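You operate a simulated robot arm through the tools that you are given. There is no shell and no other tool.

You run a simulated robot arm. Do the job below in one go: nothing can be reset, and whatever is moved stays where it is left.

JOB
Mix vial LJ-3 on the vortex mixer, then measure it in the colour reader.
Fine: mix till no streaks show; press READ once; switch the mixer off; leave the vial in the reader, lid closed, and the other vials alone.

It is judged by the outcome, as a careful person would: the job done as asked, and still so three seconds after it is handed in. It fails if anything else is knocked over, pushed out of place, dropped, spilled or broken. A push-on lid holds only when it is set on centred and level and pressed home; a screw cap is set on level and turned clockwise until tight.

ROBOT AND FRAMES
A 7-joint arm with a three-finger gripper, fixed in place. Base frame: the origin is at the foot of the arm, x ahead of it, y to its left, z up; the work surface is at about z = 755. Readings come in mm, degrees, newtons and seconds.
Its first joint turns from -166.0 to 166.0 degrees. Payload 2.69 kg.
The tool frame sits at the grasp point between the pads (the TCP): z along the fingers, y along the line on which they close. The tips reach 30 mm beyond it. Largest opening 128 mm; the body of the gripper starts 117 mm behind the TCP.
Orientation is that of the tool frame in the base frame, as a unit quaternion [w, x, y, z]. With the fingers straight down and closing along the base's y, the tool's x points along the base's -x, its y along +y and its z along -z.

CONTROLS
- The arm moves only by the tool arm_command. Its argument "series" is a list of rows, each a list of 3 entries, a list of its own where there are three numbers: the shift along the base's x, y, z in units of 30 mm (1.0 is 30 mm), then the turn, a rotation vector about the base's x, y, z in units of 6 degrees (1.0 is 6 degrees), then the gripper command, from -1 (fully open) to 1 (shut), values between in proportion. In form: [[[tx, ty, tz], [wx, wy, wz], jaw], ...]. A call has 1 to 20 rows; each row shifts and turns the commanded pose from where the row before left it. A call with a number of a shift or a turn outside -1 to 1 is refused whole. A row lasts 0.2 s, in which the tool goes at most 50 mm and 8.6 degrees; a call with a longer step from one row to the next is refused whole, and so is a gripper value outside its range. A pose out of reach is approached as far as the arm can. The call stops where the force on the tool passes 90 N (or 10 N more than at its start, if that is more) or the arm is blocked; 0.2 s more then pass. The fingers move at their own pace and stop on an object; they squeeze with about 39 N. The grip force told is the motor's: it shows also when the fingers shut on nothing. Time passes only in rows, and 0.2 s behind the last, so rows that do not move let the fingers close. The reply holds the time, the measured pose of the TCP, the force on the tool along the base axes, the opening and the grip force, in the units named above and with some noise, with the torque about the TCP (base axes, N m) and any sound that the robot's microphone picked up.
- Cameras (640 x 400 px; columns grow to the right, rows downward): "scene" is fixed at [220.3, 651.1, 1425.7]; the picture's right is [-0.54, -0.84, 0.00], its down [-0.64, 0.41, -0.65] and it looks along [0.55, -0.35, -0.76] (base axes); focal length 367 px, centre (320, 200). "wrist" rides on the gripper at [58, 54, -131] in the tool frame; the picture's right is [-0.68, 0.74, 0.00], its down [-0.62, -0.57, -0.55] and it looks along [-0.40, -0.37, 0.84] (tool axes); focal length 234 px, centre (320, 200). There is no depth. A picture from a camera that has moved, and an enlarged one, comes with that camera's place and axes in the base frame and with its lens.
- camera(camera): a new picture of that camera. No time passes.
- raise_lower(by): slides the trunk up (or, below 0, down) by that many mm; the arm rides with it, the base frame stays. It gives what a move gives, with no picture.
- inspect(camera, box): a new picture of the part [left, top, right, bottom] of that camera's present view, enlarged. No time passes.
- close_job(): hands the job in; it is judged then, once.

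Nothing tells you positions but the pictures and the camera data. Unless the task says otherwise, let go and move clear before handing in.

The tools are called by a JSON object that holds its "method" and its "body". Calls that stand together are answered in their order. arm_command: Moves the arm, as the interface text tells. Its arguments: {"type":"object","properties":{"series":{"type":"array","items":{"type":"array"}}},"required":["series"]} The other tools are called the same way: raise_lower (by) slides the trunk up or down; camera (camera) takes a picture; inspect (camera, box) takes an enlarged picture of a part of a camera's view; close_job () hands the job in.

At the start:

```text
time_s: 0.0
tool_pos: [519.6, 465.9, 1131.5]
tcp_rot: [0.0, -0.001, 1.0, 0.0]
force: [0.2, 0.6, -0.1]
wrist_torque: [-0.04, -0.01, -0.02]
opening: 128.0
grasp_force: 0.1
trunk travel left (down, up): [-150.0, 200.0]
```

scene: 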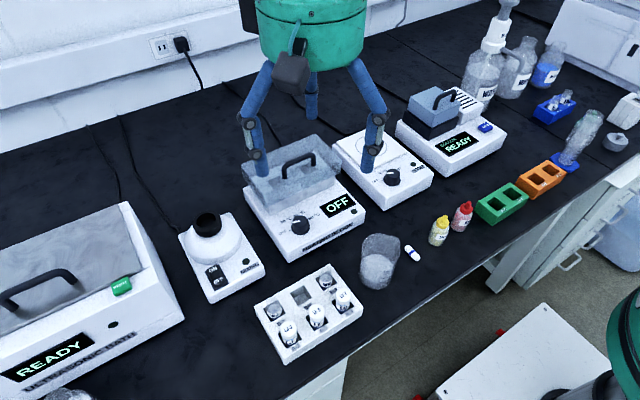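
wrist: 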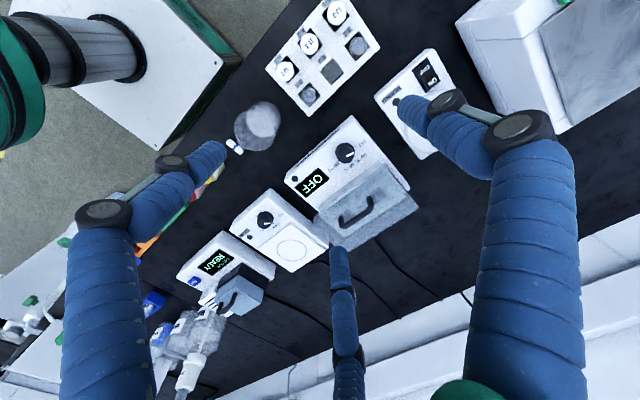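

I see a rack of vials in front, a vortex mixer (white with black cup) to its left, an ultrasonic bath, a heater or water bath showing OFF, a hotplate or stirrer, and a colour reader with READY on its display and a grey lid. I'll look closer before moving.

{"method": "inspect", "body": {"camera": "scene", "box": [240, 250, 380, 370]}}

{"method": "inspect", "body": {"camera": "scene", "box": [170, 190, 280, 310]}}

{"method": "inspect", "body": {"camera": "scene", "box": [380, 70, 520, 190]}}

{"method": "inspect", "body": {"camera": "wrist", "box": [250, 0, 470, 170]}}

{"method": "inspect", "body": {"camera": "scene", "box": [230, 120, 440, 270]}}

```text
3.33 times, centred on (310, 310) of scene
camera zoom: at [220.3, 651.1, 1425.7], right [-0.54, -0.84, 0.0], down [-0.64, 0.41, -0.65], along [0.55, -0.35, -0.76], focal length 1224 px, centre (353, -167)
```

zoom: 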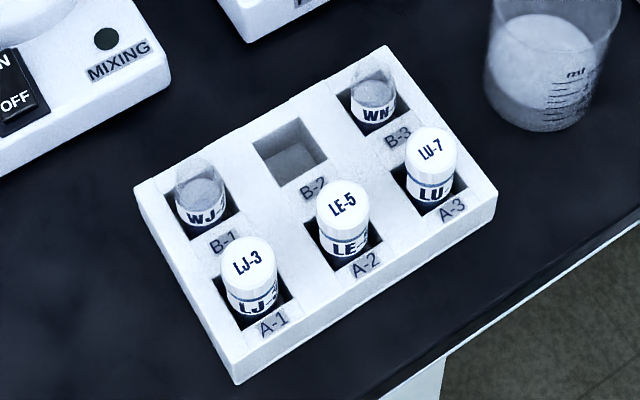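

```text
3.33 times, centred on (225, 250) of scene
camera zoom: at [220.3, 651.1, 1425.7], right [-0.54, -0.84, 0.0], down [-0.64, 0.41, -0.65], along [0.55, -0.35, -0.76], focal length 1224 px, centre (637, 33)
```

zoom: 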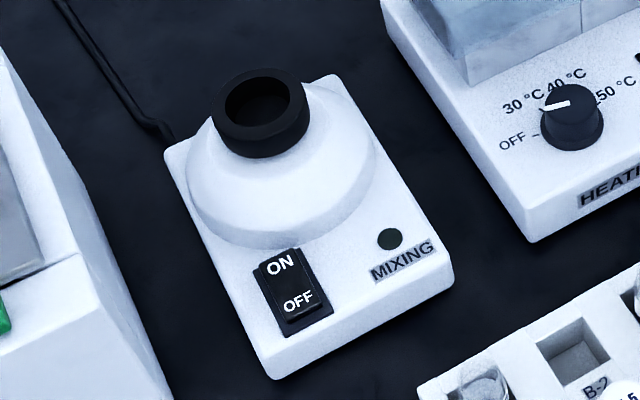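

```text
3.33 times, centred on (450, 130) of scene
camera zoom: at [220.3, 651.1, 1425.7], right [-0.54, -0.84, 0.0], down [-0.64, 0.41, -0.65], along [0.55, -0.35, -0.76], focal length 1224 px, centre (-113, 433)
```

zoom: 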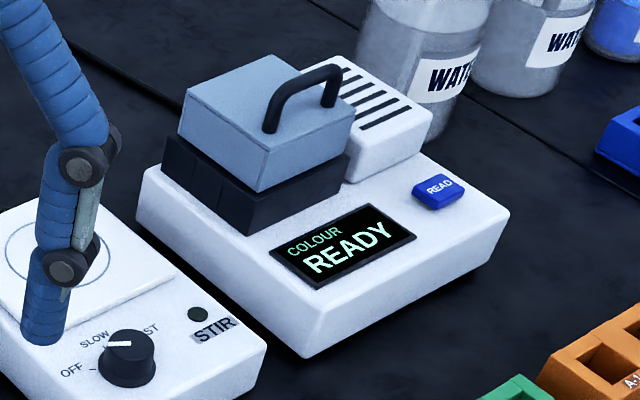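

```text
2.35 times, centred on (360, 85) of wrist
camera zoom: at [460.8, 521.2, 1261.8], right [0.68, 0.74, 0.0], down [0.62, -0.57, 0.55], along [0.4, -0.37, -0.84], focal length 551 px, centre (226, 471)
```

zoom: 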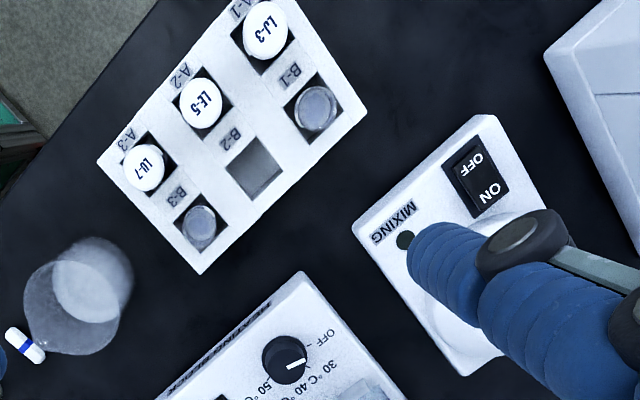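

```text
2.67 times, centred on (335, 195) of scene
camera zoom: at [220.3, 651.1, 1425.7], right [-0.54, -0.84, 0.0], down [-0.64, 0.41, -0.65], along [0.55, -0.35, -0.76], focal length 979 px, centre (280, 213)
```

zoom: 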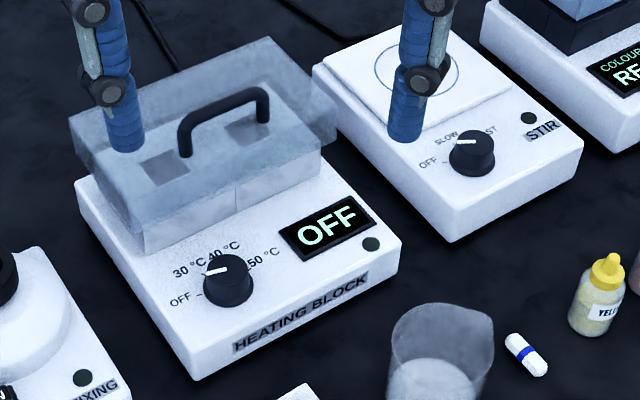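

The rack appears aligned with the base axes, with LJ-3 at about (446, 567) and its cap top near z = 833. I take the mixer cup to be near (709, 600) and the reader near (727, -15). I'll move high over the bench for a close view of the reader.

{"method": "arm_command", "body": {"series": [[[0.2, -0.94, -0.08], [0, 0, 0], -0.3], [[0.2, -0.94, -0.08], [0, 0, 0], -0.3], [[0.2, -0.94, -0.08], [0, 0, 0], -0.3], [[0.2, -0.94, -0.08], [0, 0, 0], -0.3], [[0.2, -0.94, -0.08], [0, 0, 0], -0.3], [[0.2, -0.94, -0.08], [0, 0, 0], -0.3], [[0.2, -0.94, -0.08], [0, 0, 0], -0.3], [[0.2, -0.94, -0.08], [0, 0, 0], -0.3], [[0.2, -0.94, -0.08], [0, 0, 0], -0.3], [[0.2, -0.94, -0.08], [0, 0, 0], -0.3], [[0.2, -0.94, -0.08], [0, 0, 0], -0.3], [[0.2, -0.94, -0.08], [0, 0, 0], -0.3], [[0.2, -0.94, -0.08], [0, 0, 0], -0.3]]}}

{"method": "camera", "body": {"camera": "wrist"}}

{"method": "camera", "body": {"camera": "scene"}}

```text
time_s: 2.8
tool_pos: [596.6, 99.6, 1099.8]
tcp_rot: [0.0, 0.0, 1.0, 0.0]
force: [0.7, 0.3, 0.4]
wrist_torque: [0.0, 0.01, -0.06]
opening: 83.2
grasp_force: 0.0
trunk travel left (down, up): [-150.0, 200.0]
```

```text
taken
camera wrist: at [538.6, 154.2, 1230.9], right [0.68, 0.74, 0.0], down [0.62, -0.57, 0.55], along [0.4, -0.37, -0.84], focal length 234 px, centre (320, 200)
```

wrist: 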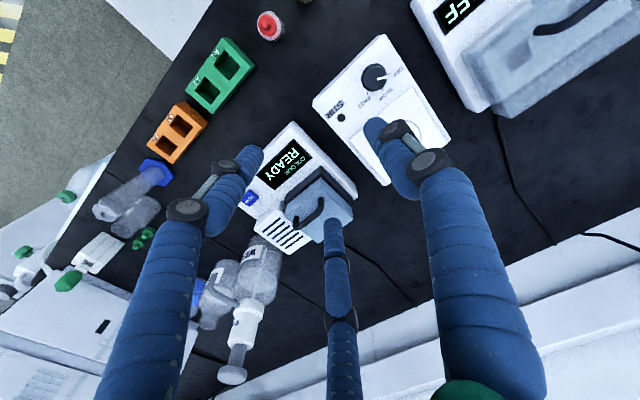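

```text
taken
```

scene: 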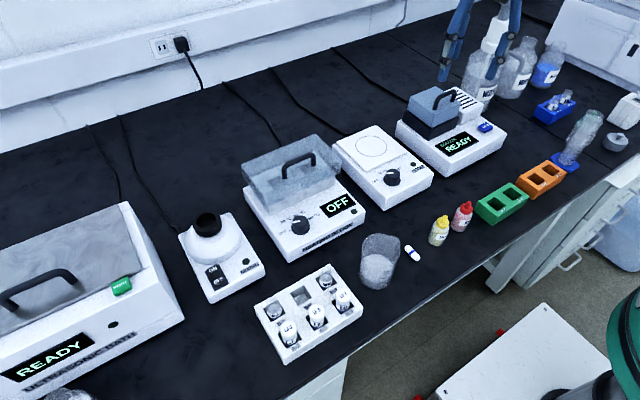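

The reader sits at the back right, with a grey block lid on a black base and the handle on the lid's right side. I'll zoom in on its details from both cameras.

{"method": "inspect", "body": {"camera": "wrist", "box": [220, 110, 380, 260]}}

{"method": "inspect", "body": {"camera": "scene", "box": [390, 70, 510, 180]}}

{"method": "inspect", "body": {"camera": "scene", "box": [430, 0, 530, 90]}}

```text
2.67 times, centred on (300, 185) of wrist
camera zoom: at [538.6, 154.2, 1230.9], right [0.68, 0.74, 0.0], down [0.62, -0.57, 0.55], along [0.4, -0.37, -0.84], focal length 624 px, centre (373, 240)
```

zoom: 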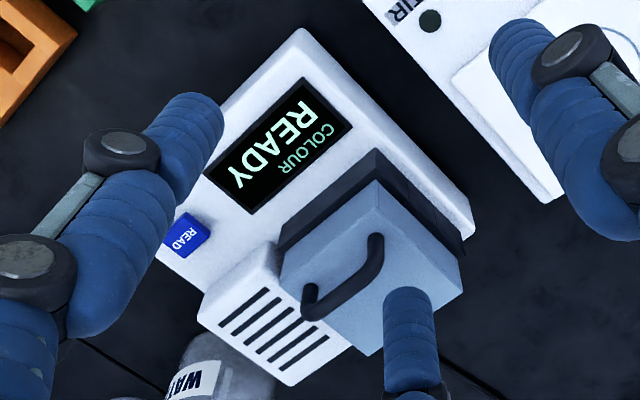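

```text
3.64 times, centred on (450, 125) of scene
camera zoom: at [220.3, 651.1, 1425.7], right [-0.54, -0.84, 0.0], down [-0.64, 0.41, -0.65], along [0.55, -0.35, -0.76], focal length 1335 px, centre (-153, 473)
```

zoom: 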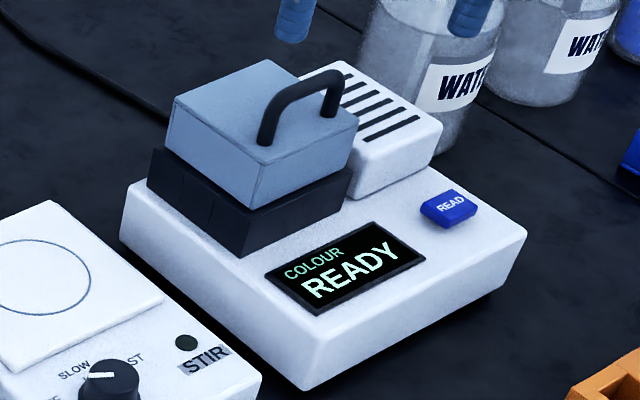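

```text
4.44 times, centred on (480, 45) of scene
camera zoom: at [220.3, 651.1, 1425.7], right [-0.54, -0.84, 0.0], down [-0.64, 0.41, -0.65], along [0.55, -0.35, -0.76], focal length 1632 px, centre (-391, 889)
```

zoom: 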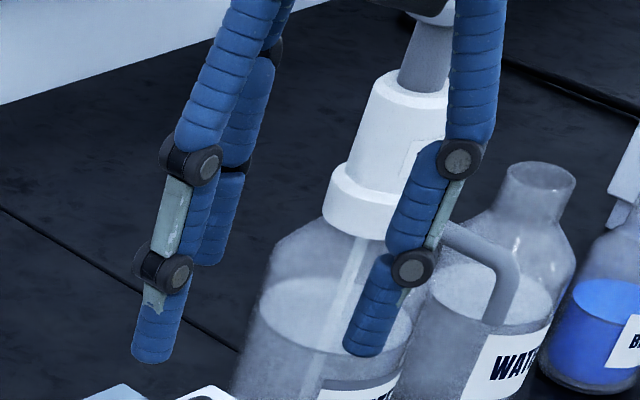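

The gripper looks like a three-finger hand, with one finger at +y and two more on the other side, so I'll allow for that in every clearance. I'm zooming tighter on the reader lid and button to triangulate them.

{"method": "inspect", "body": {"camera": "wrist", "box": [270, 160, 350, 260]}}

{"method": "inspect", "body": {"camera": "scene", "box": [400, 75, 490, 145]}}

{"method": "inspect", "body": {"camera": "wrist", "box": [230, 110, 330, 210]}}

```text
4.00 times, centred on (310, 210) of wrist
camera zoom: at [538.6, 154.2, 1230.9], right [0.68, 0.74, 0.0], down [0.62, -0.57, 0.55], along [0.4, -0.37, -0.84], focal length 937 px, centre (360, 160)
```

zoom: 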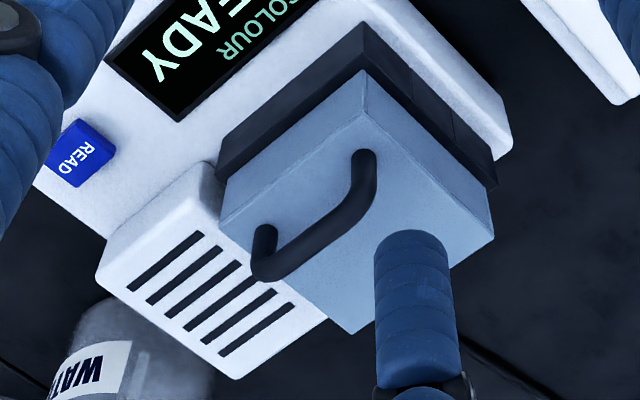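

```text
5.71 times, centred on (445, 110) of scene
camera zoom: at [220.3, 651.1, 1425.7], right [-0.54, -0.84, 0.0], down [-0.64, 0.41, -0.65], along [0.55, -0.35, -0.76], focal length 2098 px, centre (-394, 714)
```

zoom: 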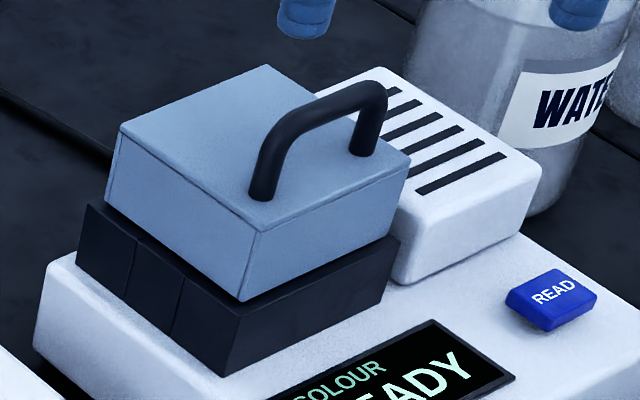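

```text
4.00 times, centred on (280, 160) of wrist
camera zoom: at [538.6, 154.2, 1230.9], right [0.68, 0.74, 0.0], down [0.62, -0.57, 0.55], along [0.4, -0.37, -0.84], focal length 937 px, centre (480, 360)
```

zoom: 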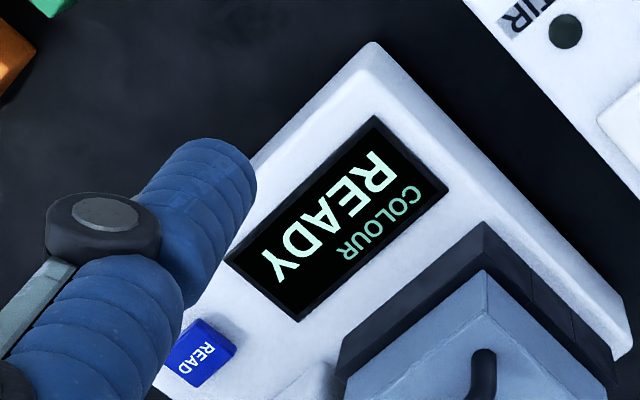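

The lid spans about x 695–788 and y −82 to 11, with its top near z 870. The handle runs along y near the front edge, so I suspect a hinge at the back. I'll yaw the tool −90° and move behind the lid to check.

{"method": "arm_command", "body": {"series": [[[0.487, -0.117, -0.149], [0, 0, -1], -0.3], [[0.487, -0.117, -0.149], [0, 0, -1], -0.3], [[0.487, -0.117, -0.149], [0, 0, -1], -0.3], [[0.487, -0.117, -0.149], [0, 0, -1], -0.3], [[0.487, -0.117, -0.149], [0, 0, -1], -0.3], [[0.487, -0.117, -0.149], [0, 0, -1], -0.3], [[0.487, -0.117, -0.149], [0, 0, -1], -0.3], [[0.487, -0.117, -0.149], [0, 0, -1], -0.3], [[0.487, -0.117, -0.149], [0, 0, -1], -0.3], [[0.487, -0.117, -0.149], [0, 0, -1], -0.3], [[0.487, -0.117, -0.149], [0, 0, -1], -0.3], [[0.487, -0.117, -0.149], [0, 0, -1], -0.3], [[0.487, -0.117, -0.149], [0, 0, -1], -0.3], [[0.487, -0.117, -0.149], [0, 0, -1], -0.3], [[0.487, -0.117, -0.149], [0, 0, -1], -0.3]]}}

{"method": "camera", "body": {"camera": "wrist"}}

{"method": "inspect", "body": {"camera": "scene", "box": [380, 0, 540, 160]}}

```text
time_s: 6.0
tool_pos: [816.2, 46.8, 1031.1]
tcp_rot: [0.0, 0.708, 0.706, 0.0]
force: [0.2, -0.5, -0.2]
wrist_torque: [0.01, -0.01, 0.0]
opening: 83.0
grasp_force: 0.1
trunk travel left (down, up): [-150.0, 200.0]
```

```text
taken
camera wrist: at [870.5, 105.8, 1163.4], right [0.73, -0.68, 0.0], down [-0.57, -0.61, 0.55], along [-0.37, -0.4, -0.84], focal length 234 px, centre (320, 200)
```

wrist: 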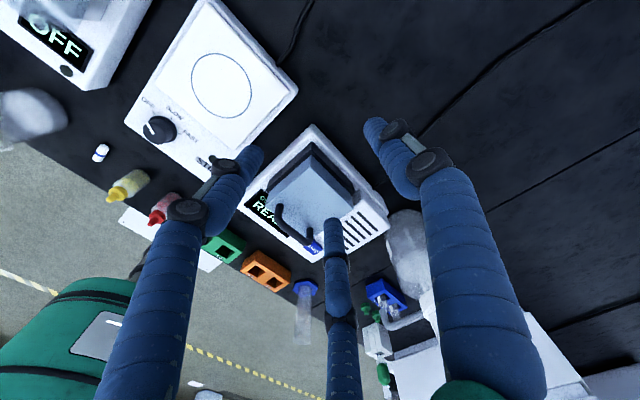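

```text
2.50 times, centred on (460, 80) of scene
camera zoom: at [220.3, 651.1, 1425.7], right [-0.54, -0.84, 0.0], down [-0.64, 0.41, -0.65], along [0.55, -0.35, -0.76], focal length 918 px, centre (-30, 500)
```

zoom: 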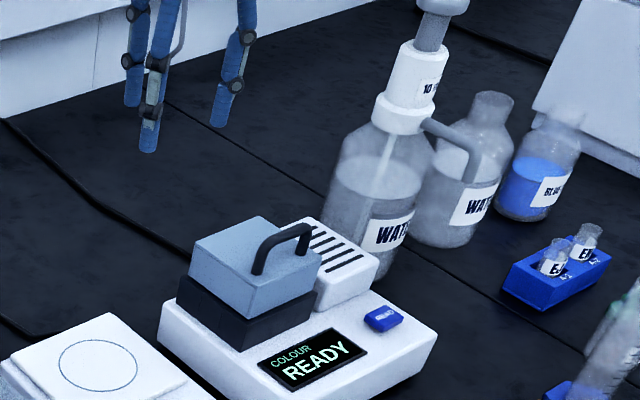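

The view from behind is clear enough to work with. I'll zoom in to check for a hinge and measure the lid.

{"method": "inspect", "body": {"camera": "wrist", "box": [240, 120, 400, 260]}}

{"method": "inspect", "body": {"camera": "wrist", "box": [260, 135, 360, 235]}}

```text
2.86 times, centred on (320, 190) of wrist
camera zoom: at [870.5, 105.8, 1163.4], right [0.73, -0.68, 0.0], down [-0.57, -0.61, 0.55], along [-0.37, -0.4, -0.84], focal length 669 px, centre (320, 229)
```

zoom: 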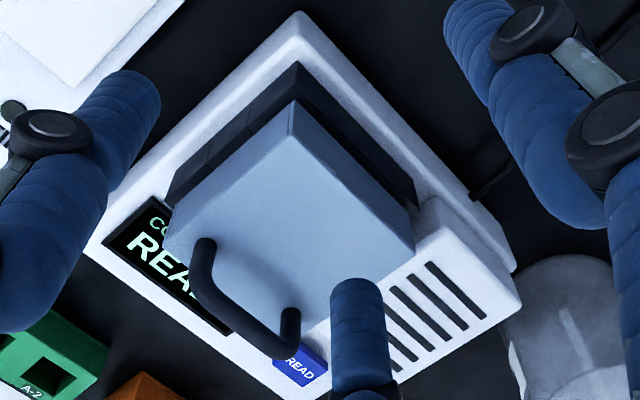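

```text
4.00 times, centred on (310, 185) of wrist
camera zoom: at [870.5, 105.8, 1163.4], right [0.73, -0.68, 0.0], down [-0.57, -0.61, 0.55], along [-0.37, -0.4, -0.84], focal length 937 px, centre (360, 260)
```

zoom: 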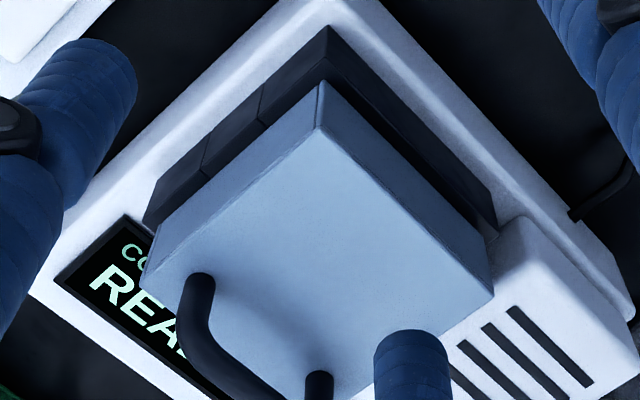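

Triangulating from two wrist views and the scene camera puts the lid top at z≈890, x 685–776, y −65 to 20. The handle bar is at x≈702, y −54 to 7, z≈922. I'll move above the handle and check alignment before closing on it.

{"method": "arm_command", "body": {"series": [[[-0.76, -0.472, 0], [0, 0, 0], -0.3], [[-0.76, -0.472, 0], [0, 0, 0], -0.3], [[-0.76, -0.472, 0], [0, 0, 0], -0.3], [[-0.76, -0.472, 0], [0, 0, 0], -0.3], [[-0.76, -0.472, 0], [0, 0, 0], -0.3], [[0, 0, -0.8], [0, 0, 0], -0.3], [[0, 0, -0.8], [0, 0, 0], -0.3], [[0, 0, -0.3], [0, 0, 0], -0.3]]}}

{"method": "camera", "body": {"camera": "wrist"}}

{"method": "inspect", "body": {"camera": "scene", "box": [390, 30, 510, 150]}}

```text
time_s: 7.8
tool_pos: [703.2, -24.7, 975.5]
tcp_rot: [-0.001, 0.707, 0.707, 0.0]
force: [0.2, -0.3, 0.5]
wrist_torque: [-0.02, 0.04, 0.01]
opening: 82.9
grasp_force: 0.0
trunk travel left (down, up): [-150.0, 200.0]
```

```text
taken
camera wrist: at [756.5, 35.3, 1106.9], right [0.74, -0.68, 0.0], down [-0.57, -0.62, 0.55], along [-0.37, -0.4, -0.84], focal length 234 px, centre (320, 200)
```

wrist: 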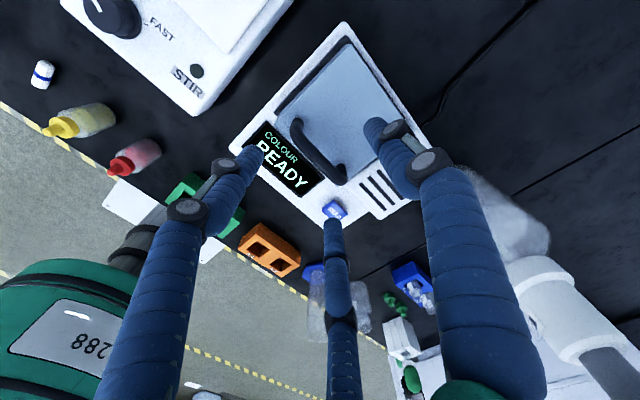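

```text
3.33 times, centred on (450, 90) of scene
camera zoom: at [220.3, 651.1, 1425.7], right [-0.54, -0.84, 0.0], down [-0.64, 0.41, -0.65], along [0.55, -0.35, -0.76], focal length 1224 px, centre (-113, 567)
```

zoom: 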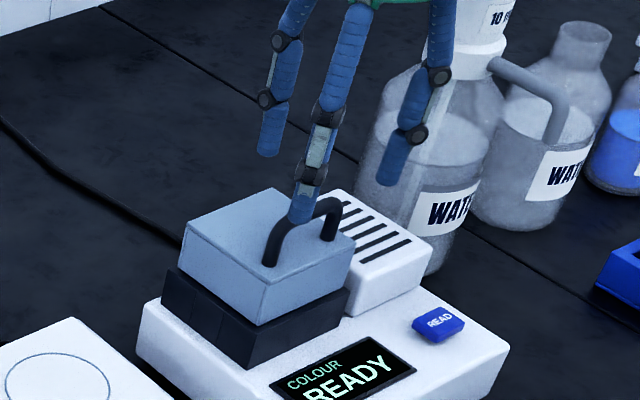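

The tool is centred over the handle bar. I'll go down and close on it.

{"method": "arm_command", "body": {"series": [[[0, 0, -0.7], [0, 0, 0], -0.3], [[0, 0, -0.65], [0, 0, 0], -0.3], [[0, 0, 0], [0, 0, 0], 0.5], [[0, 0, 0], [0, 0, 0], 1], [[0, 0, 0], [0, 0, 0], 1], [[0, 0, 0], [0, 0, 0], 1], [[0, 0, 0], [0, 0, 0], 1]]}}

{"method": "camera", "body": {"camera": "wrist"}}

{"method": "inspect", "body": {"camera": "scene", "box": [390, 30, 510, 150]}}

```text
time_s: 9.4
tool_pos: [703.1, -24.8, 936.5]
tcp_rot: [0.0, 0.707, 0.707, 0.0]
force: [-10.8, 1.5, 11.7]
wrist_torque: [0.04, 0.01, 0.06]
opening: 17.5
grasp_force: 42.6
trunk travel left (down, up): [-150.0, 200.0]
```

```text
taken
camera wrist: at [757.1, 34.9, 1067.3], right [0.74, -0.68, 0.0], down [-0.57, -0.62, 0.55], along [-0.37, -0.4, -0.84], focal length 234 px, centre (320, 200)
```

wrist: 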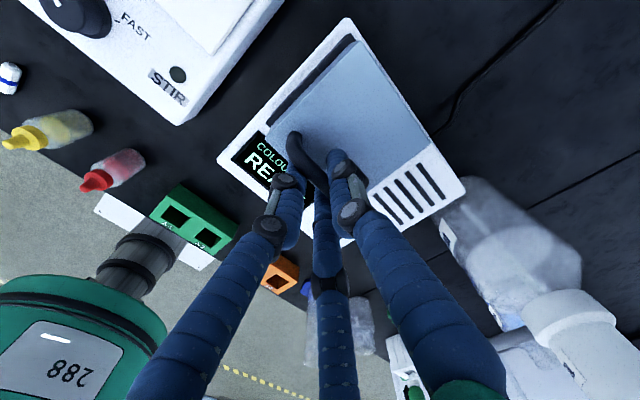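

```text
3.33 times, centred on (450, 90) of scene
camera zoom: at [220.3, 651.1, 1425.7], right [-0.54, -0.84, 0.0], down [-0.64, 0.41, -0.65], along [0.55, -0.35, -0.76], focal length 1224 px, centre (-113, 567)
```

zoom: 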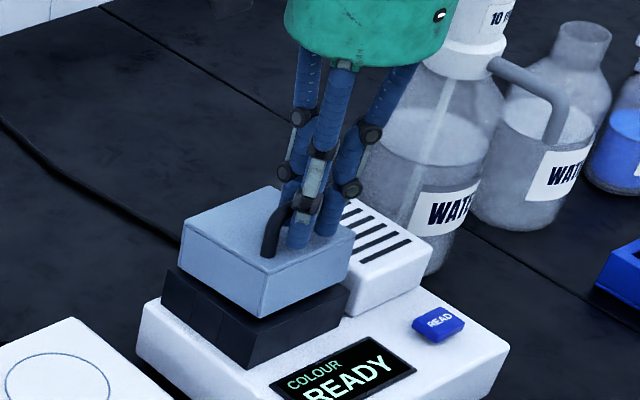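

The handle is held. I'll make a small test lift, slightly up and back, to learn from the force whether the lid is hinged.

{"method": "arm_command", "body": {"series": [[[0.04, 0, 0.08], [0, 0, 0], 1], [[0.04, 0, 0.08], [0, 0, 0], 1], [[0, 0, 0], [0, 0, 0], 1]]}}

{"method": "inspect", "body": {"camera": "scene", "box": [390, 50, 490, 150]}}

```text
time_s: 10.2
tool_pos: [705.9, -24.4, 938.6]
tcp_rot: [0.0, 0.708, 0.707, 0.0]
force: [2.9, -25.0, -5.1]
wrist_torque: [-0.49, 0.06, -0.06]
opening: 17.5
grasp_force: 42.8
trunk travel left (down, up): [-150.0, 200.0]
```

```text
4.00 times, centred on (440, 100) of scene
camera zoom: at [220.3, 651.1, 1425.7], right [-0.54, -0.84, 0.0], down [-0.64, 0.41, -0.65], along [0.55, -0.35, -0.76], focal length 1468 px, centre (-160, 600)
```

zoom: 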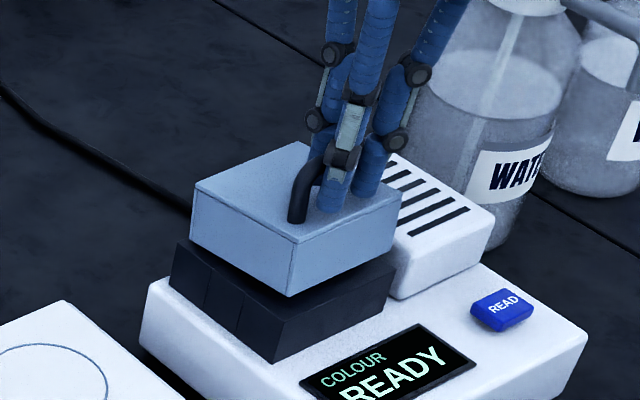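

The front of the lid seems to have risen, but there is a sideways (y) force. I'll look closer before going on.

{"method": "inspect", "body": {"camera": "scene", "box": [400, 75, 490, 145]}}

{"method": "inspect", "body": {"camera": "wrist", "box": [210, 0, 470, 240]}}

```text
5.71 times, centred on (445, 110) of scene
camera zoom: at [220.3, 651.1, 1425.7], right [-0.54, -0.84, 0.0], down [-0.64, 0.41, -0.65], along [0.55, -0.35, -0.76], focal length 2098 px, centre (-394, 714)
```

zoom: 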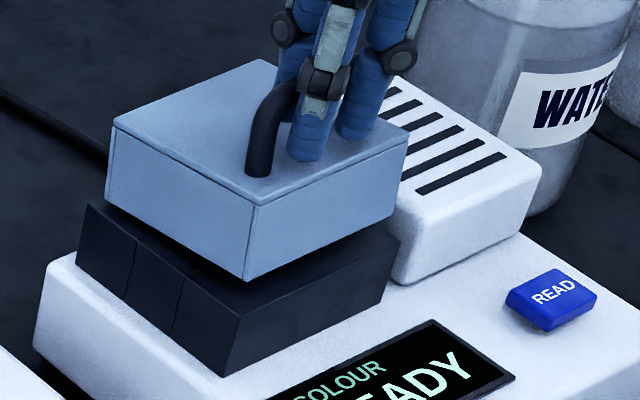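

```text
1.67 times, centred on (340, 120) of wrist
camera zoom: at [760.2, 34.9, 1070.1], right [0.74, -0.68, 0.0], down [-0.57, -0.62, 0.55], along [-0.37, -0.4, -0.84], focal length 390 px, centre (287, 333)
```

zoom: 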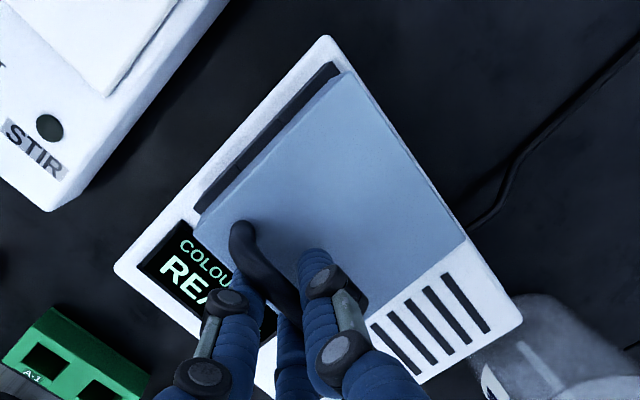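

The front edge of the lid rose while the rear edge stayed, so it is hinged at the back. I'll continue along the arc in small steps, easing off the sideways force.

{"method": "arm_command", "body": {"series": [[[0.1, -0.03, 0.1], [0, 0, 0], 1], [[0.1, -0.03, 0.1], [0, 0, 0], 1], [[0, 0, 0], [0, 0, 0], 1]]}}

{"method": "inspect", "body": {"camera": "scene", "box": [400, 75, 490, 145]}}

```text
time_s: 11.0
tool_pos: [712.2, -24.0, 943.8]
tcp_rot: [0.0, 0.707, 0.707, 0.0]
force: [8.0, 6.7, -11.2]
wrist_torque: [0.46, 0.07, 0.03]
opening: 17.4
grasp_force: 42.6
trunk travel left (down, up): [-150.0, 200.0]
```

```text
5.71 times, centred on (445, 110) of scene
camera zoom: at [220.3, 651.1, 1425.7], right [-0.54, -0.84, 0.0], down [-0.64, 0.41, -0.65], along [0.55, -0.35, -0.76], focal length 2098 px, centre (-394, 714)
```

zoom: 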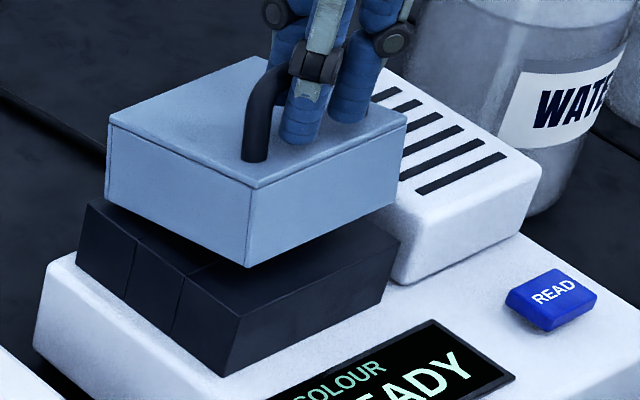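

The lid is tilting up. I want to be sure whether the back edge is hinged or just resting, so I'll zoom on the left rear corner.

{"method": "inspect", "body": {"camera": "scene", "box": [408, 85, 448, 125]}}

{"method": "inspect", "body": {"camera": "wrist", "box": [250, 20, 400, 200]}}

```text
10.00 times, centred on (428, 105) of scene
camera zoom: at [220.3, 651.1, 1425.7], right [-0.54, -0.84, 0.0], down [-0.64, 0.41, -0.65], along [0.55, -0.35, -0.76], focal length 3671 px, centre (-760, 1150)
```

zoom: 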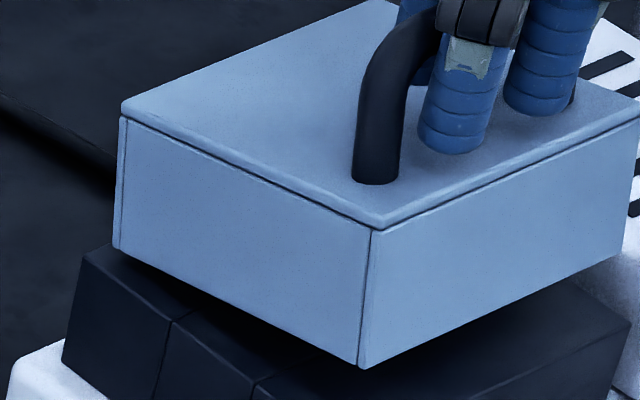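

```text
2.22 times, centred on (325, 110) of wrist
camera zoom: at [766.1, 34.9, 1075.0], right [0.74, -0.68, 0.0], down [-0.57, -0.62, 0.55], along [-0.37, -0.4, -0.84], focal length 520 px, centre (309, 400)
```

zoom: 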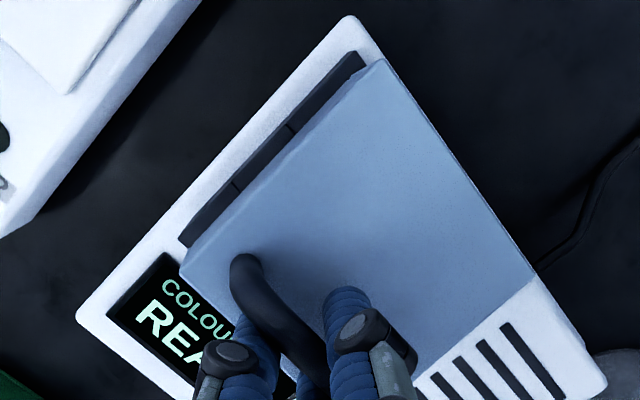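

The lid's tilt of about 12° about its rear bottom edge confirms the hinge. I'll carry on along the arc in stages, watching the forces.

{"method": "arm_command", "body": {"series": [[[0.307, 0, 0.193], [0, 0, 0], 1], [[0.323, 0, 0.163], [0, 0, 0], 1], [[0.34, 0, 0.127], [0, 0, 0], 1], [[0, 0, 0], [0, 0, 0], 1]]}}

{"method": "inspect", "body": {"camera": "scene", "box": [400, 55, 490, 145]}}

```text
time_s: 12.0
tool_pos: [740.4, -25.1, 959.5]
tcp_rot: [0.0, 0.707, 0.707, 0.0]
force: [1.3, 15.4, -5.4]
wrist_torque: [0.22, 0.03, 0.04]
opening: 17.5
grasp_force: 42.7
trunk travel left (down, up): [-150.0, 200.0]
```

```text
4.44 times, centred on (445, 100) of scene
camera zoom: at [220.3, 651.1, 1425.7], right [-0.54, -0.84, 0.0], down [-0.64, 0.41, -0.65], along [0.55, -0.35, -0.76], focal length 1632 px, centre (-236, 644)
```

zoom: 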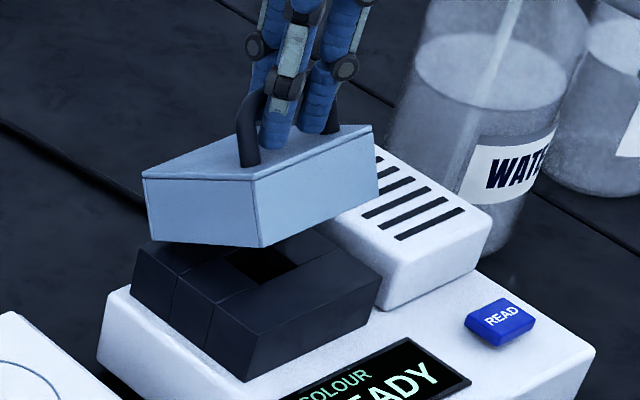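

The lid opens smoothly, and a square well is visible in the black base. I'll keep going.

{"method": "arm_command", "body": {"series": [[[0.353, 0.03, 0.09], [0, 0, 0], 1], [[0.357, 0, 0.053], [0, 0, 0], 1], [[0.363, 0, 0.017], [0, 0, 0], 1], [[0.363, 0, -0.023], [0, 0, 0], 1], [[0, 0, 0], [0, 0, 0], 1]]}}

{"method": "inspect", "body": {"camera": "scene", "box": [390, 35, 490, 145]}}

```text
time_s: 13.2
tool_pos: [784.2, -24.8, 963.1]
tcp_rot: [0.001, 0.707, 0.707, 0.001]
force: [1.1, -1.8, 5.1]
wrist_torque: [-0.16, -0.08, 0.03]
opening: 17.4
grasp_force: 42.1
trunk travel left (down, up): [-150.0, 200.0]
```

```text
3.64 times, centred on (440, 90) of scene
camera zoom: at [220.3, 651.1, 1425.7], right [-0.54, -0.84, 0.0], down [-0.64, 0.41, -0.65], along [0.55, -0.35, -0.76], focal length 1335 px, centre (-116, 600)
```

zoom: 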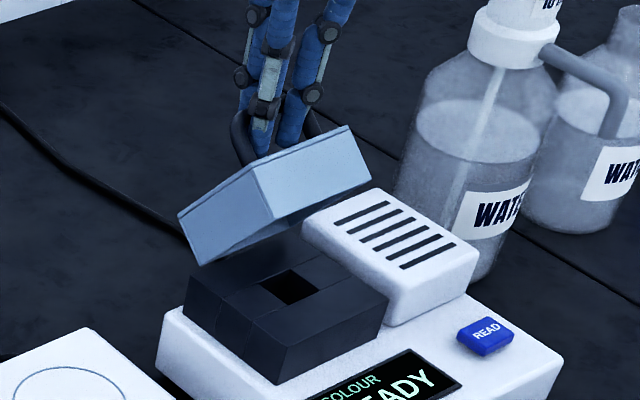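

The lid is about 55° open and the forces are low, so I'll continue.

{"method": "arm_command", "body": {"series": [[[0.357, 0, -0.06], [0, 0, 0], 1], [[0.35, 0, -0.097], [0, 0, 0], 1], [[0.337, 0, -0.133], [0, 0, 0], 1], [[0.323, 0, -0.167], [0, 0, 0], 1], [[0, 0, 0], [0, 0, 0], 1]]}}

{"method": "inspect", "body": {"camera": "scene", "box": [390, 35, 490, 145]}}

```text
time_s: 14.4
tool_pos: [823.7, -25.5, 951.0]
tcp_rot: [0.0, 0.708, 0.707, 0.0]
force: [2.9, -7.8, 5.1]
wrist_torque: [-0.1, -0.05, -0.01]
opening: 17.1
grasp_force: 43.4
trunk travel left (down, up): [-150.0, 200.0]
```

```text
3.64 times, centred on (440, 90) of scene
camera zoom: at [220.3, 651.1, 1425.7], right [-0.54, -0.84, 0.0], down [-0.64, 0.41, -0.65], along [0.55, -0.35, -0.76], focal length 1335 px, centre (-116, 600)
```

zoom: 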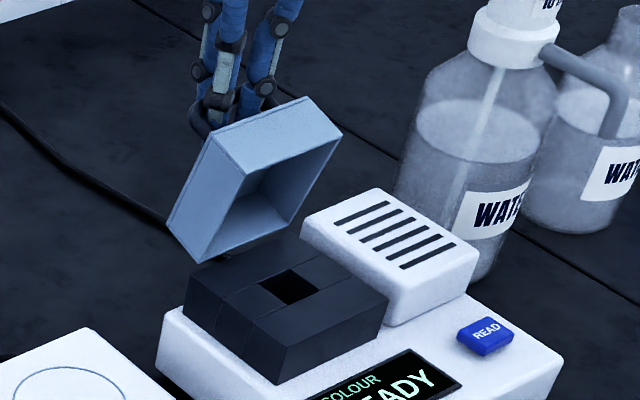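

The lid is hollow and about 80° open. I'll push it past vertical to its stop, watching the force.

{"method": "arm_command", "body": {"series": [[[0.303, 0, -0.2], [0, 0, 0], 1], [[0.28, 0, -0.23], [0, 0, 0], 1], [[0, 0, 0], [0, 0, 0], 1]]}}

{"method": "inspect", "body": {"camera": "scene", "box": [390, 35, 490, 145]}}

```text
time_s: 15.2
tool_pos: [840.9, -25.9, 938.9]
tcp_rot: [0.0, 0.708, 0.707, 0.001]
force: [6.5, -12.7, 6.8]
wrist_torque: [-0.1, -0.08, -0.03]
opening: 17.4
grasp_force: 43.2
trunk travel left (down, up): [-150.0, 200.0]
```

```text
3.64 times, centred on (440, 90) of scene
camera zoom: at [220.3, 651.1, 1425.7], right [-0.54, -0.84, 0.0], down [-0.64, 0.41, -0.65], along [0.55, -0.35, -0.76], focal length 1335 px, centre (-116, 600)
```

zoom: 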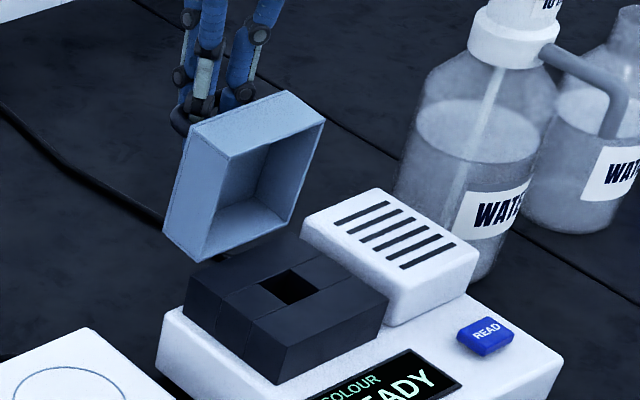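

The lid is now near vertical. I'll continue a bit further to find the stop.

{"method": "arm_command", "body": {"series": [[[0.253, 0, -0.26], [0, 0, 0], 1], [[0.227, 0, -0.283], [0, 0, 0], 1], [[0, 0, 0], [0, 0, 0], 1]]}}

{"method": "inspect", "body": {"camera": "scene", "box": [390, 35, 490, 145]}}

{"method": "inspect", "body": {"camera": "wrist", "box": [210, 20, 450, 240]}}

```text
time_s: 16.0
tool_pos: [857.4, -24.7, 922.8]
tcp_rot: [0.001, 0.707, 0.707, 0.001]
force: [21.7, -13.5, 17.1]
wrist_torque: [-0.01, -0.15, -0.02]
opening: 17.4
grasp_force: 42.8
trunk travel left (down, up): [-150.0, 200.0]
```

```text
3.64 times, centred on (440, 90) of scene
camera zoom: at [220.3, 651.1, 1425.7], right [-0.54, -0.84, 0.0], down [-0.64, 0.41, -0.65], along [0.55, -0.35, -0.76], focal length 1335 px, centre (-116, 600)
```

zoom: 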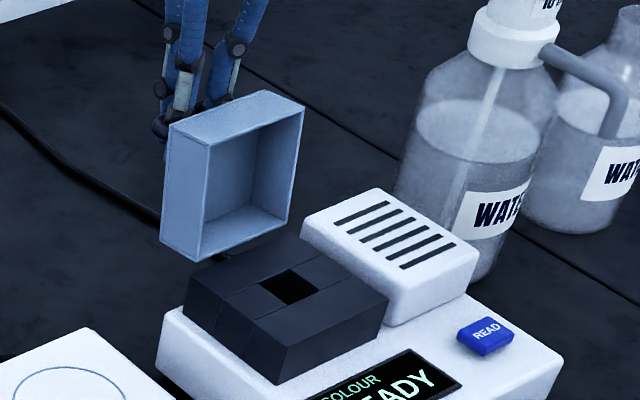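

```text
1.82 times, centred on (330, 130) of wrist
camera zoom: at [910.5, 34.7, 1054.2], right [0.74, -0.68, 0.0], down [-0.57, -0.62, 0.55], along [-0.37, -0.4, -0.84], focal length 426 px, centre (302, 327)
```

zoom: 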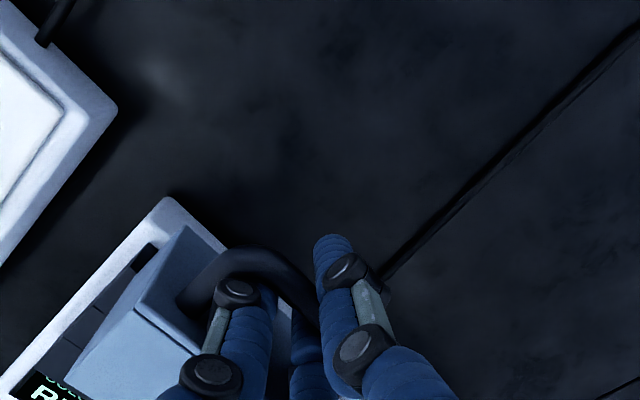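

The force points radially outward, so my arc radius was slightly small. The lid is already about 10° past vertical. I'll correct outward and ease a little further to find the stop.

{"method": "arm_command", "body": {"series": [[[0.08, 0.03, 0.05], [0, 0, 0], 1], [[0.15, 0, -0.2], [0, 0, 0], 1], [[0, 0, 0], [0, 0, 0], 1]]}}

{"method": "arm_command", "body": {"series": [[[0.13, 0, -0.2], [0, 0, 0], 1], [[0, 0, 0], [0, 0, 0], 1]]}}

{"method": "inspect", "body": {"camera": "scene", "box": [390, 35, 490, 145]}}

```text
time_s: 16.8
tool_pos: [861.8, -24.9, 914.7]
tcp_rot: [0.001, 0.708, 0.706, 0.0]
force: [3.0, -16.9, 20.0]
wrist_torque: [0.04, -0.01, 0.11]
opening: 17.1
grasp_force: 42.5
trunk travel left (down, up): [-150.0, 200.0]
```

```text
time_s: 17.4
tool_pos: [862.0, -25.0, 914.5]
tcp_rot: [0.001, 0.707, 0.707, 0.001]
force: [-36.4, -20.5, 54.5]
wrist_torque: [0.15, 0.04, 0.12]
opening: 16.9
grasp_force: 42.6
trunk travel left (down, up): [-150.0, 200.0]
```

```text
3.64 times, centred on (440, 90) of scene
camera zoom: at [220.3, 651.1, 1425.7], right [-0.54, -0.84, 0.0], down [-0.64, 0.41, -0.65], along [0.55, -0.35, -0.76], focal length 1335 px, centre (-116, 600)
```

zoom: 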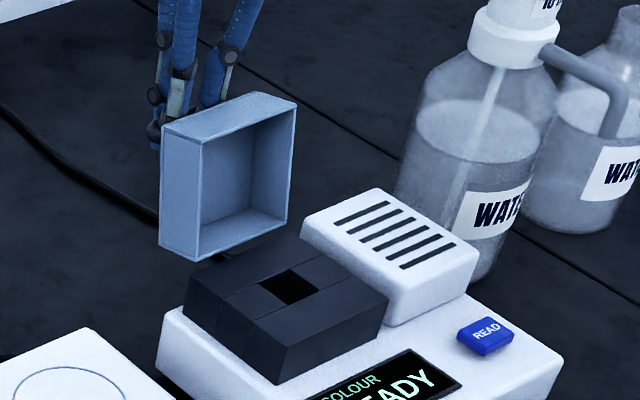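

The lid has reached its stop, shown by the opposing force. I'll back off the overtravel, open the fingers slightly, and see if it stays open.

{"method": "arm_command", "body": {"series": [[[-0.13, 0, 0.2], [0, 0, 0], 1], [[0, 0, 0], [0, 0, 0], 1], [[0, 0, 0], [0, 0, 0], 0.58], [[0, 0, 0], [0, 0, 0], 0.58], [[0, 0, 0], [0, 0, 0], 0.58]]}}

{"method": "inspect", "body": {"camera": "scene", "box": [390, 35, 490, 145]}}

{"method": "inspect", "body": {"camera": "wrist", "box": [210, 20, 450, 240]}}

```text
time_s: 18.6
tool_pos: [861.0, -23.7, 916.2]
tcp_rot: [0.0, 0.708, 0.706, -0.001]
force: [-11.0, -16.3, 12.1]
wrist_torque: [0.42, 0.14, 0.4]
opening: 21.0
grasp_force: 0.2
trunk travel left (down, up): [-150.0, 200.0]
```

```text
3.64 times, centred on (440, 90) of scene
camera zoom: at [220.3, 651.1, 1425.7], right [-0.54, -0.84, 0.0], down [-0.64, 0.41, -0.65], along [0.55, -0.35, -0.76], focal length 1335 px, centre (-116, 600)
```

zoom: 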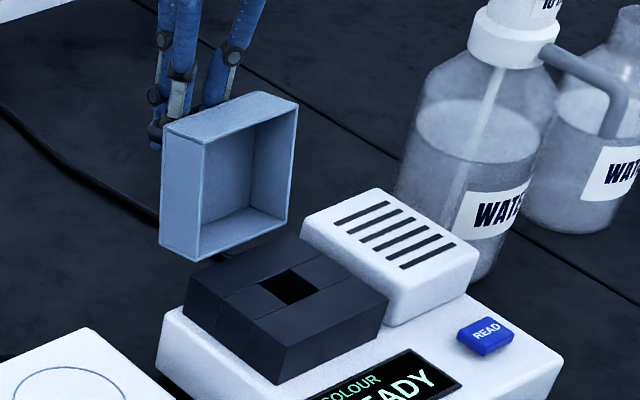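

```text
1.82 times, centred on (330, 130) of wrist
camera zoom: at [914.8, 35.4, 1047.0], right [0.74, -0.68, 0.0], down [-0.57, -0.62, 0.55], along [-0.37, -0.4, -0.84], focal length 426 px, centre (302, 327)
```

zoom: 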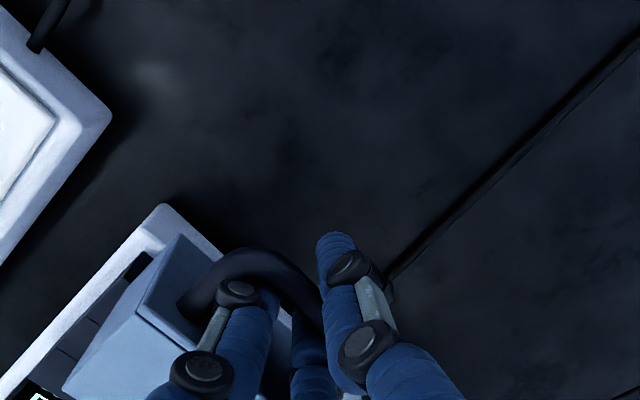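

The fingers seem limited by the handle's legs, and the +y leg pushes the tool toward −y. I'll shift slightly to centre, then raise slowly.

{"method": "arm_command", "body": {"series": [[[-0.03, -0.06, 0.03], [0, 0, 0], 0.6], [[0, 0, 0.1], [0, 0, 0], 0.6], [[0, 0, 0.1], [0, 0, 0], 0.6], [[0, 0, 0], [0, 0, 0], 0.6]]}}

{"method": "inspect", "body": {"camera": "scene", "box": [390, 35, 490, 145]}}

```text
time_s: 19.6
tool_pos: [861.5, -24.5, 921.9]
tcp_rot: [0.001, 0.707, 0.707, 0.0]
force: [-3.5, -1.6, -2.3]
wrist_torque: [-0.03, 0.02, 0.06]
opening: 24.7
grasp_force: 0.1
trunk travel left (down, up): [-150.0, 200.0]
```

```text
3.64 times, centred on (440, 90) of scene
camera zoom: at [220.3, 651.1, 1425.7], right [-0.54, -0.84, 0.0], down [-0.64, 0.41, -0.65], along [0.55, -0.35, -0.76], focal length 1335 px, centre (-116, 600)
```

zoom: 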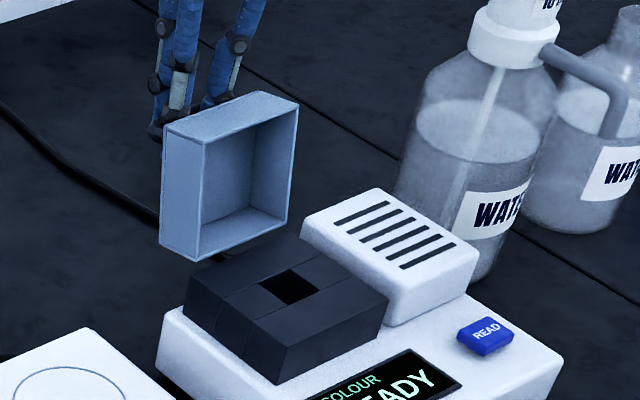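

The forces are nearly zero and the lid stays open. I'll raise the tool clear, slowly at first.

{"method": "arm_command", "body": {"series": [[[0, 0, 0.15], [0, 0, 0], 0.6], [[0, 0, 0.2], [0, 0, 0], 0.6], [[0, 0, 0.25], [0, 0, 0], 0.6], [[0, 0, 0.3], [0, 0, 0], 0.6], [[0, 0, 0.4], [0, 0, 0], 0.6], [[0, 0, 0.5], [0, 0, 0], 0.6], [[0, 0, 0.8], [0, 0, 0], 0.6], [[0, 0, 0.8], [0, 0, 0], 0.6]]}}

{"method": "inspect", "body": {"camera": "scene", "box": [390, 35, 490, 145]}}

{"method": "camera", "body": {"camera": "wrist"}}

```text
time_s: 21.4
tool_pos: [862.3, -24.7, 1023.6]
tcp_rot: [0.0, 0.708, 0.706, 0.0]
force: [-0.6, 0.6, -0.3]
wrist_torque: [0.01, 0.0, 0.01]
opening: 25.9
grasp_force: 0.1
trunk travel left (down, up): [-150.0, 200.0]
```

```text
3.64 times, centred on (440, 90) of scene
camera zoom: at [220.3, 651.1, 1425.7], right [-0.54, -0.84, 0.0], down [-0.64, 0.41, -0.65], along [0.55, -0.35, -0.76], focal length 1335 px, centre (-116, 600)
```

zoom: 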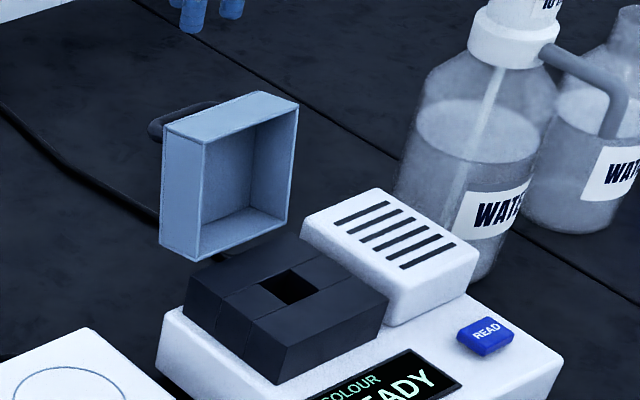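

```text
taken
camera wrist: at [916.2, 35.3, 1154.3], right [0.74, -0.68, 0.0], down [-0.57, -0.62, 0.55], along [-0.37, -0.4, -0.84], focal length 234 px, centre (320, 200)
```

wrist: 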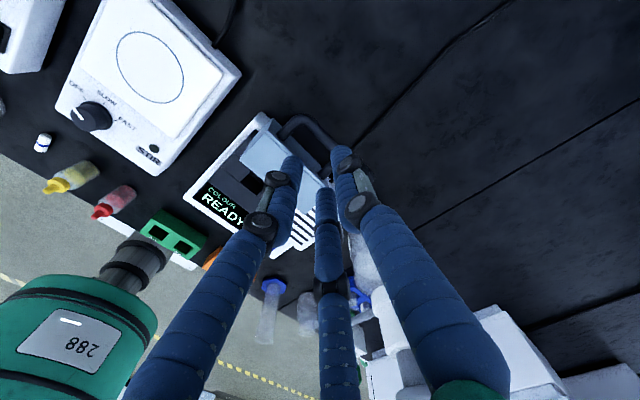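

The lid stays open at its stop. Next I'll fly to the mixer area at a safe height, turning back to the original yaw, and measure the mixer and vial.

{"method": "arm_command", "body": {"series": [[[0, 0.9, 0.6], [0, 0, 1], 0.3], [[0, 0.9, 0.6], [0, 0, 1], 0.3], [[-0.3, 0.9, 0], [0, 0, 1], 0.3], [[-0.4, 0.95, 0], [0, 0, 1], 0.3], [[-0.4, 0.95, 0], [0, 0, 1], 0.3], [[-0.4, 0.95, 0], [0, 0, 1], 0.3], [[-0.4, 0.95, 0], [0, 0, 1], 0.3], [[-0.4, 0.95, 0], [0, 0, 1], 0.3], [[-0.4, 0.95, 0], [0, 0, 1], 0.3], [[-0.4, 0.95, 0], [0, 0, 1], 0.3], [[-0.4, 0.95, 0], [0, 0, 1], 0.3], [[-0.4, 0.95, 0], [0, 0, 1], 0.3], [[-0.4, 0.95, 0], [0, 0, 1], 0.3], [[-0.4, 0.95, 0], [0, 0, 1], 0.3], [[-0.4, 0.95, 0], [0, 0, 1], 0.3]]}}

{"method": "arm_command", "body": {"series": [[[-0.4, 0.95, -0.2], [0, 0, 0], 0.3], [[-0.4, 0.95, -0.2], [0, 0, 0], 0.3], [[-0.4, 0.95, -0.2], [0, 0, 0], 0.3], [[-0.4, 0.95, -0.2], [0, 0, 0], 0.3], [[-0.4, 0.95, -0.2], [0, 0, 0], 0.3], [[-0.4, 0.95, -0.2], [0, 0, 0], 0.3], [[-0.4, 0.95, -0.2], [0, 0, 0], 0.3], [[-0.4, 0.95, -0.2], [0, 0, 0], 0.3], [[-0.4, 0.95, -0.2], [0, 0, 0], 0.3], [[-0.4, 0.6, -0.2], [0, 0, 0], 0.3]]}}

{"method": "camera", "body": {"camera": "wrist"}}

{"method": "camera", "body": {"camera": "scene"}}

```text
time_s: 24.6
tool_pos: [710.2, 395.0, 1063.6]
tcp_rot: [0.0, 0.0, 1.0, 0.0]
force: [-0.2, -0.8, 0.2]
wrist_torque: [0.0, 0.02, 0.0]
opening: 44.7
grasp_force: 0.1
trunk travel left (down, up): [-150.0, 200.0]
```

```text
time_s: 26.8
tool_pos: [589.1, 670.7, 1001.2]
tcp_rot: [0.0, 0.0, 1.0, 0.001]
force: [0.4, -1.1, 0.4]
wrist_torque: [-0.01, -0.03, 0.0]
opening: 44.7
grasp_force: 0.0
trunk travel left (down, up): [-150.0, 200.0]
```

```text
taken
camera wrist: at [530.8, 726.5, 1132.3], right [0.68, 0.74, 0.0], down [0.61, -0.57, 0.55], along [0.4, -0.37, -0.84], focal length 234 px, centre (320, 200)
```

wrist: 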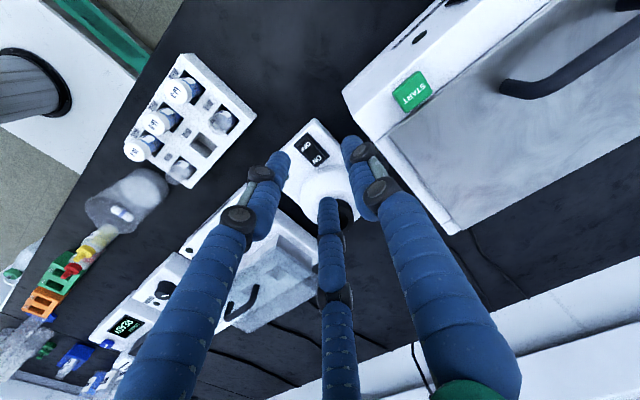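

```text
taken
```

scene: 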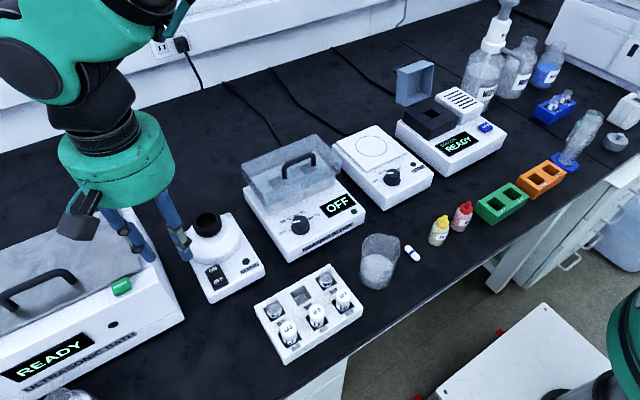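

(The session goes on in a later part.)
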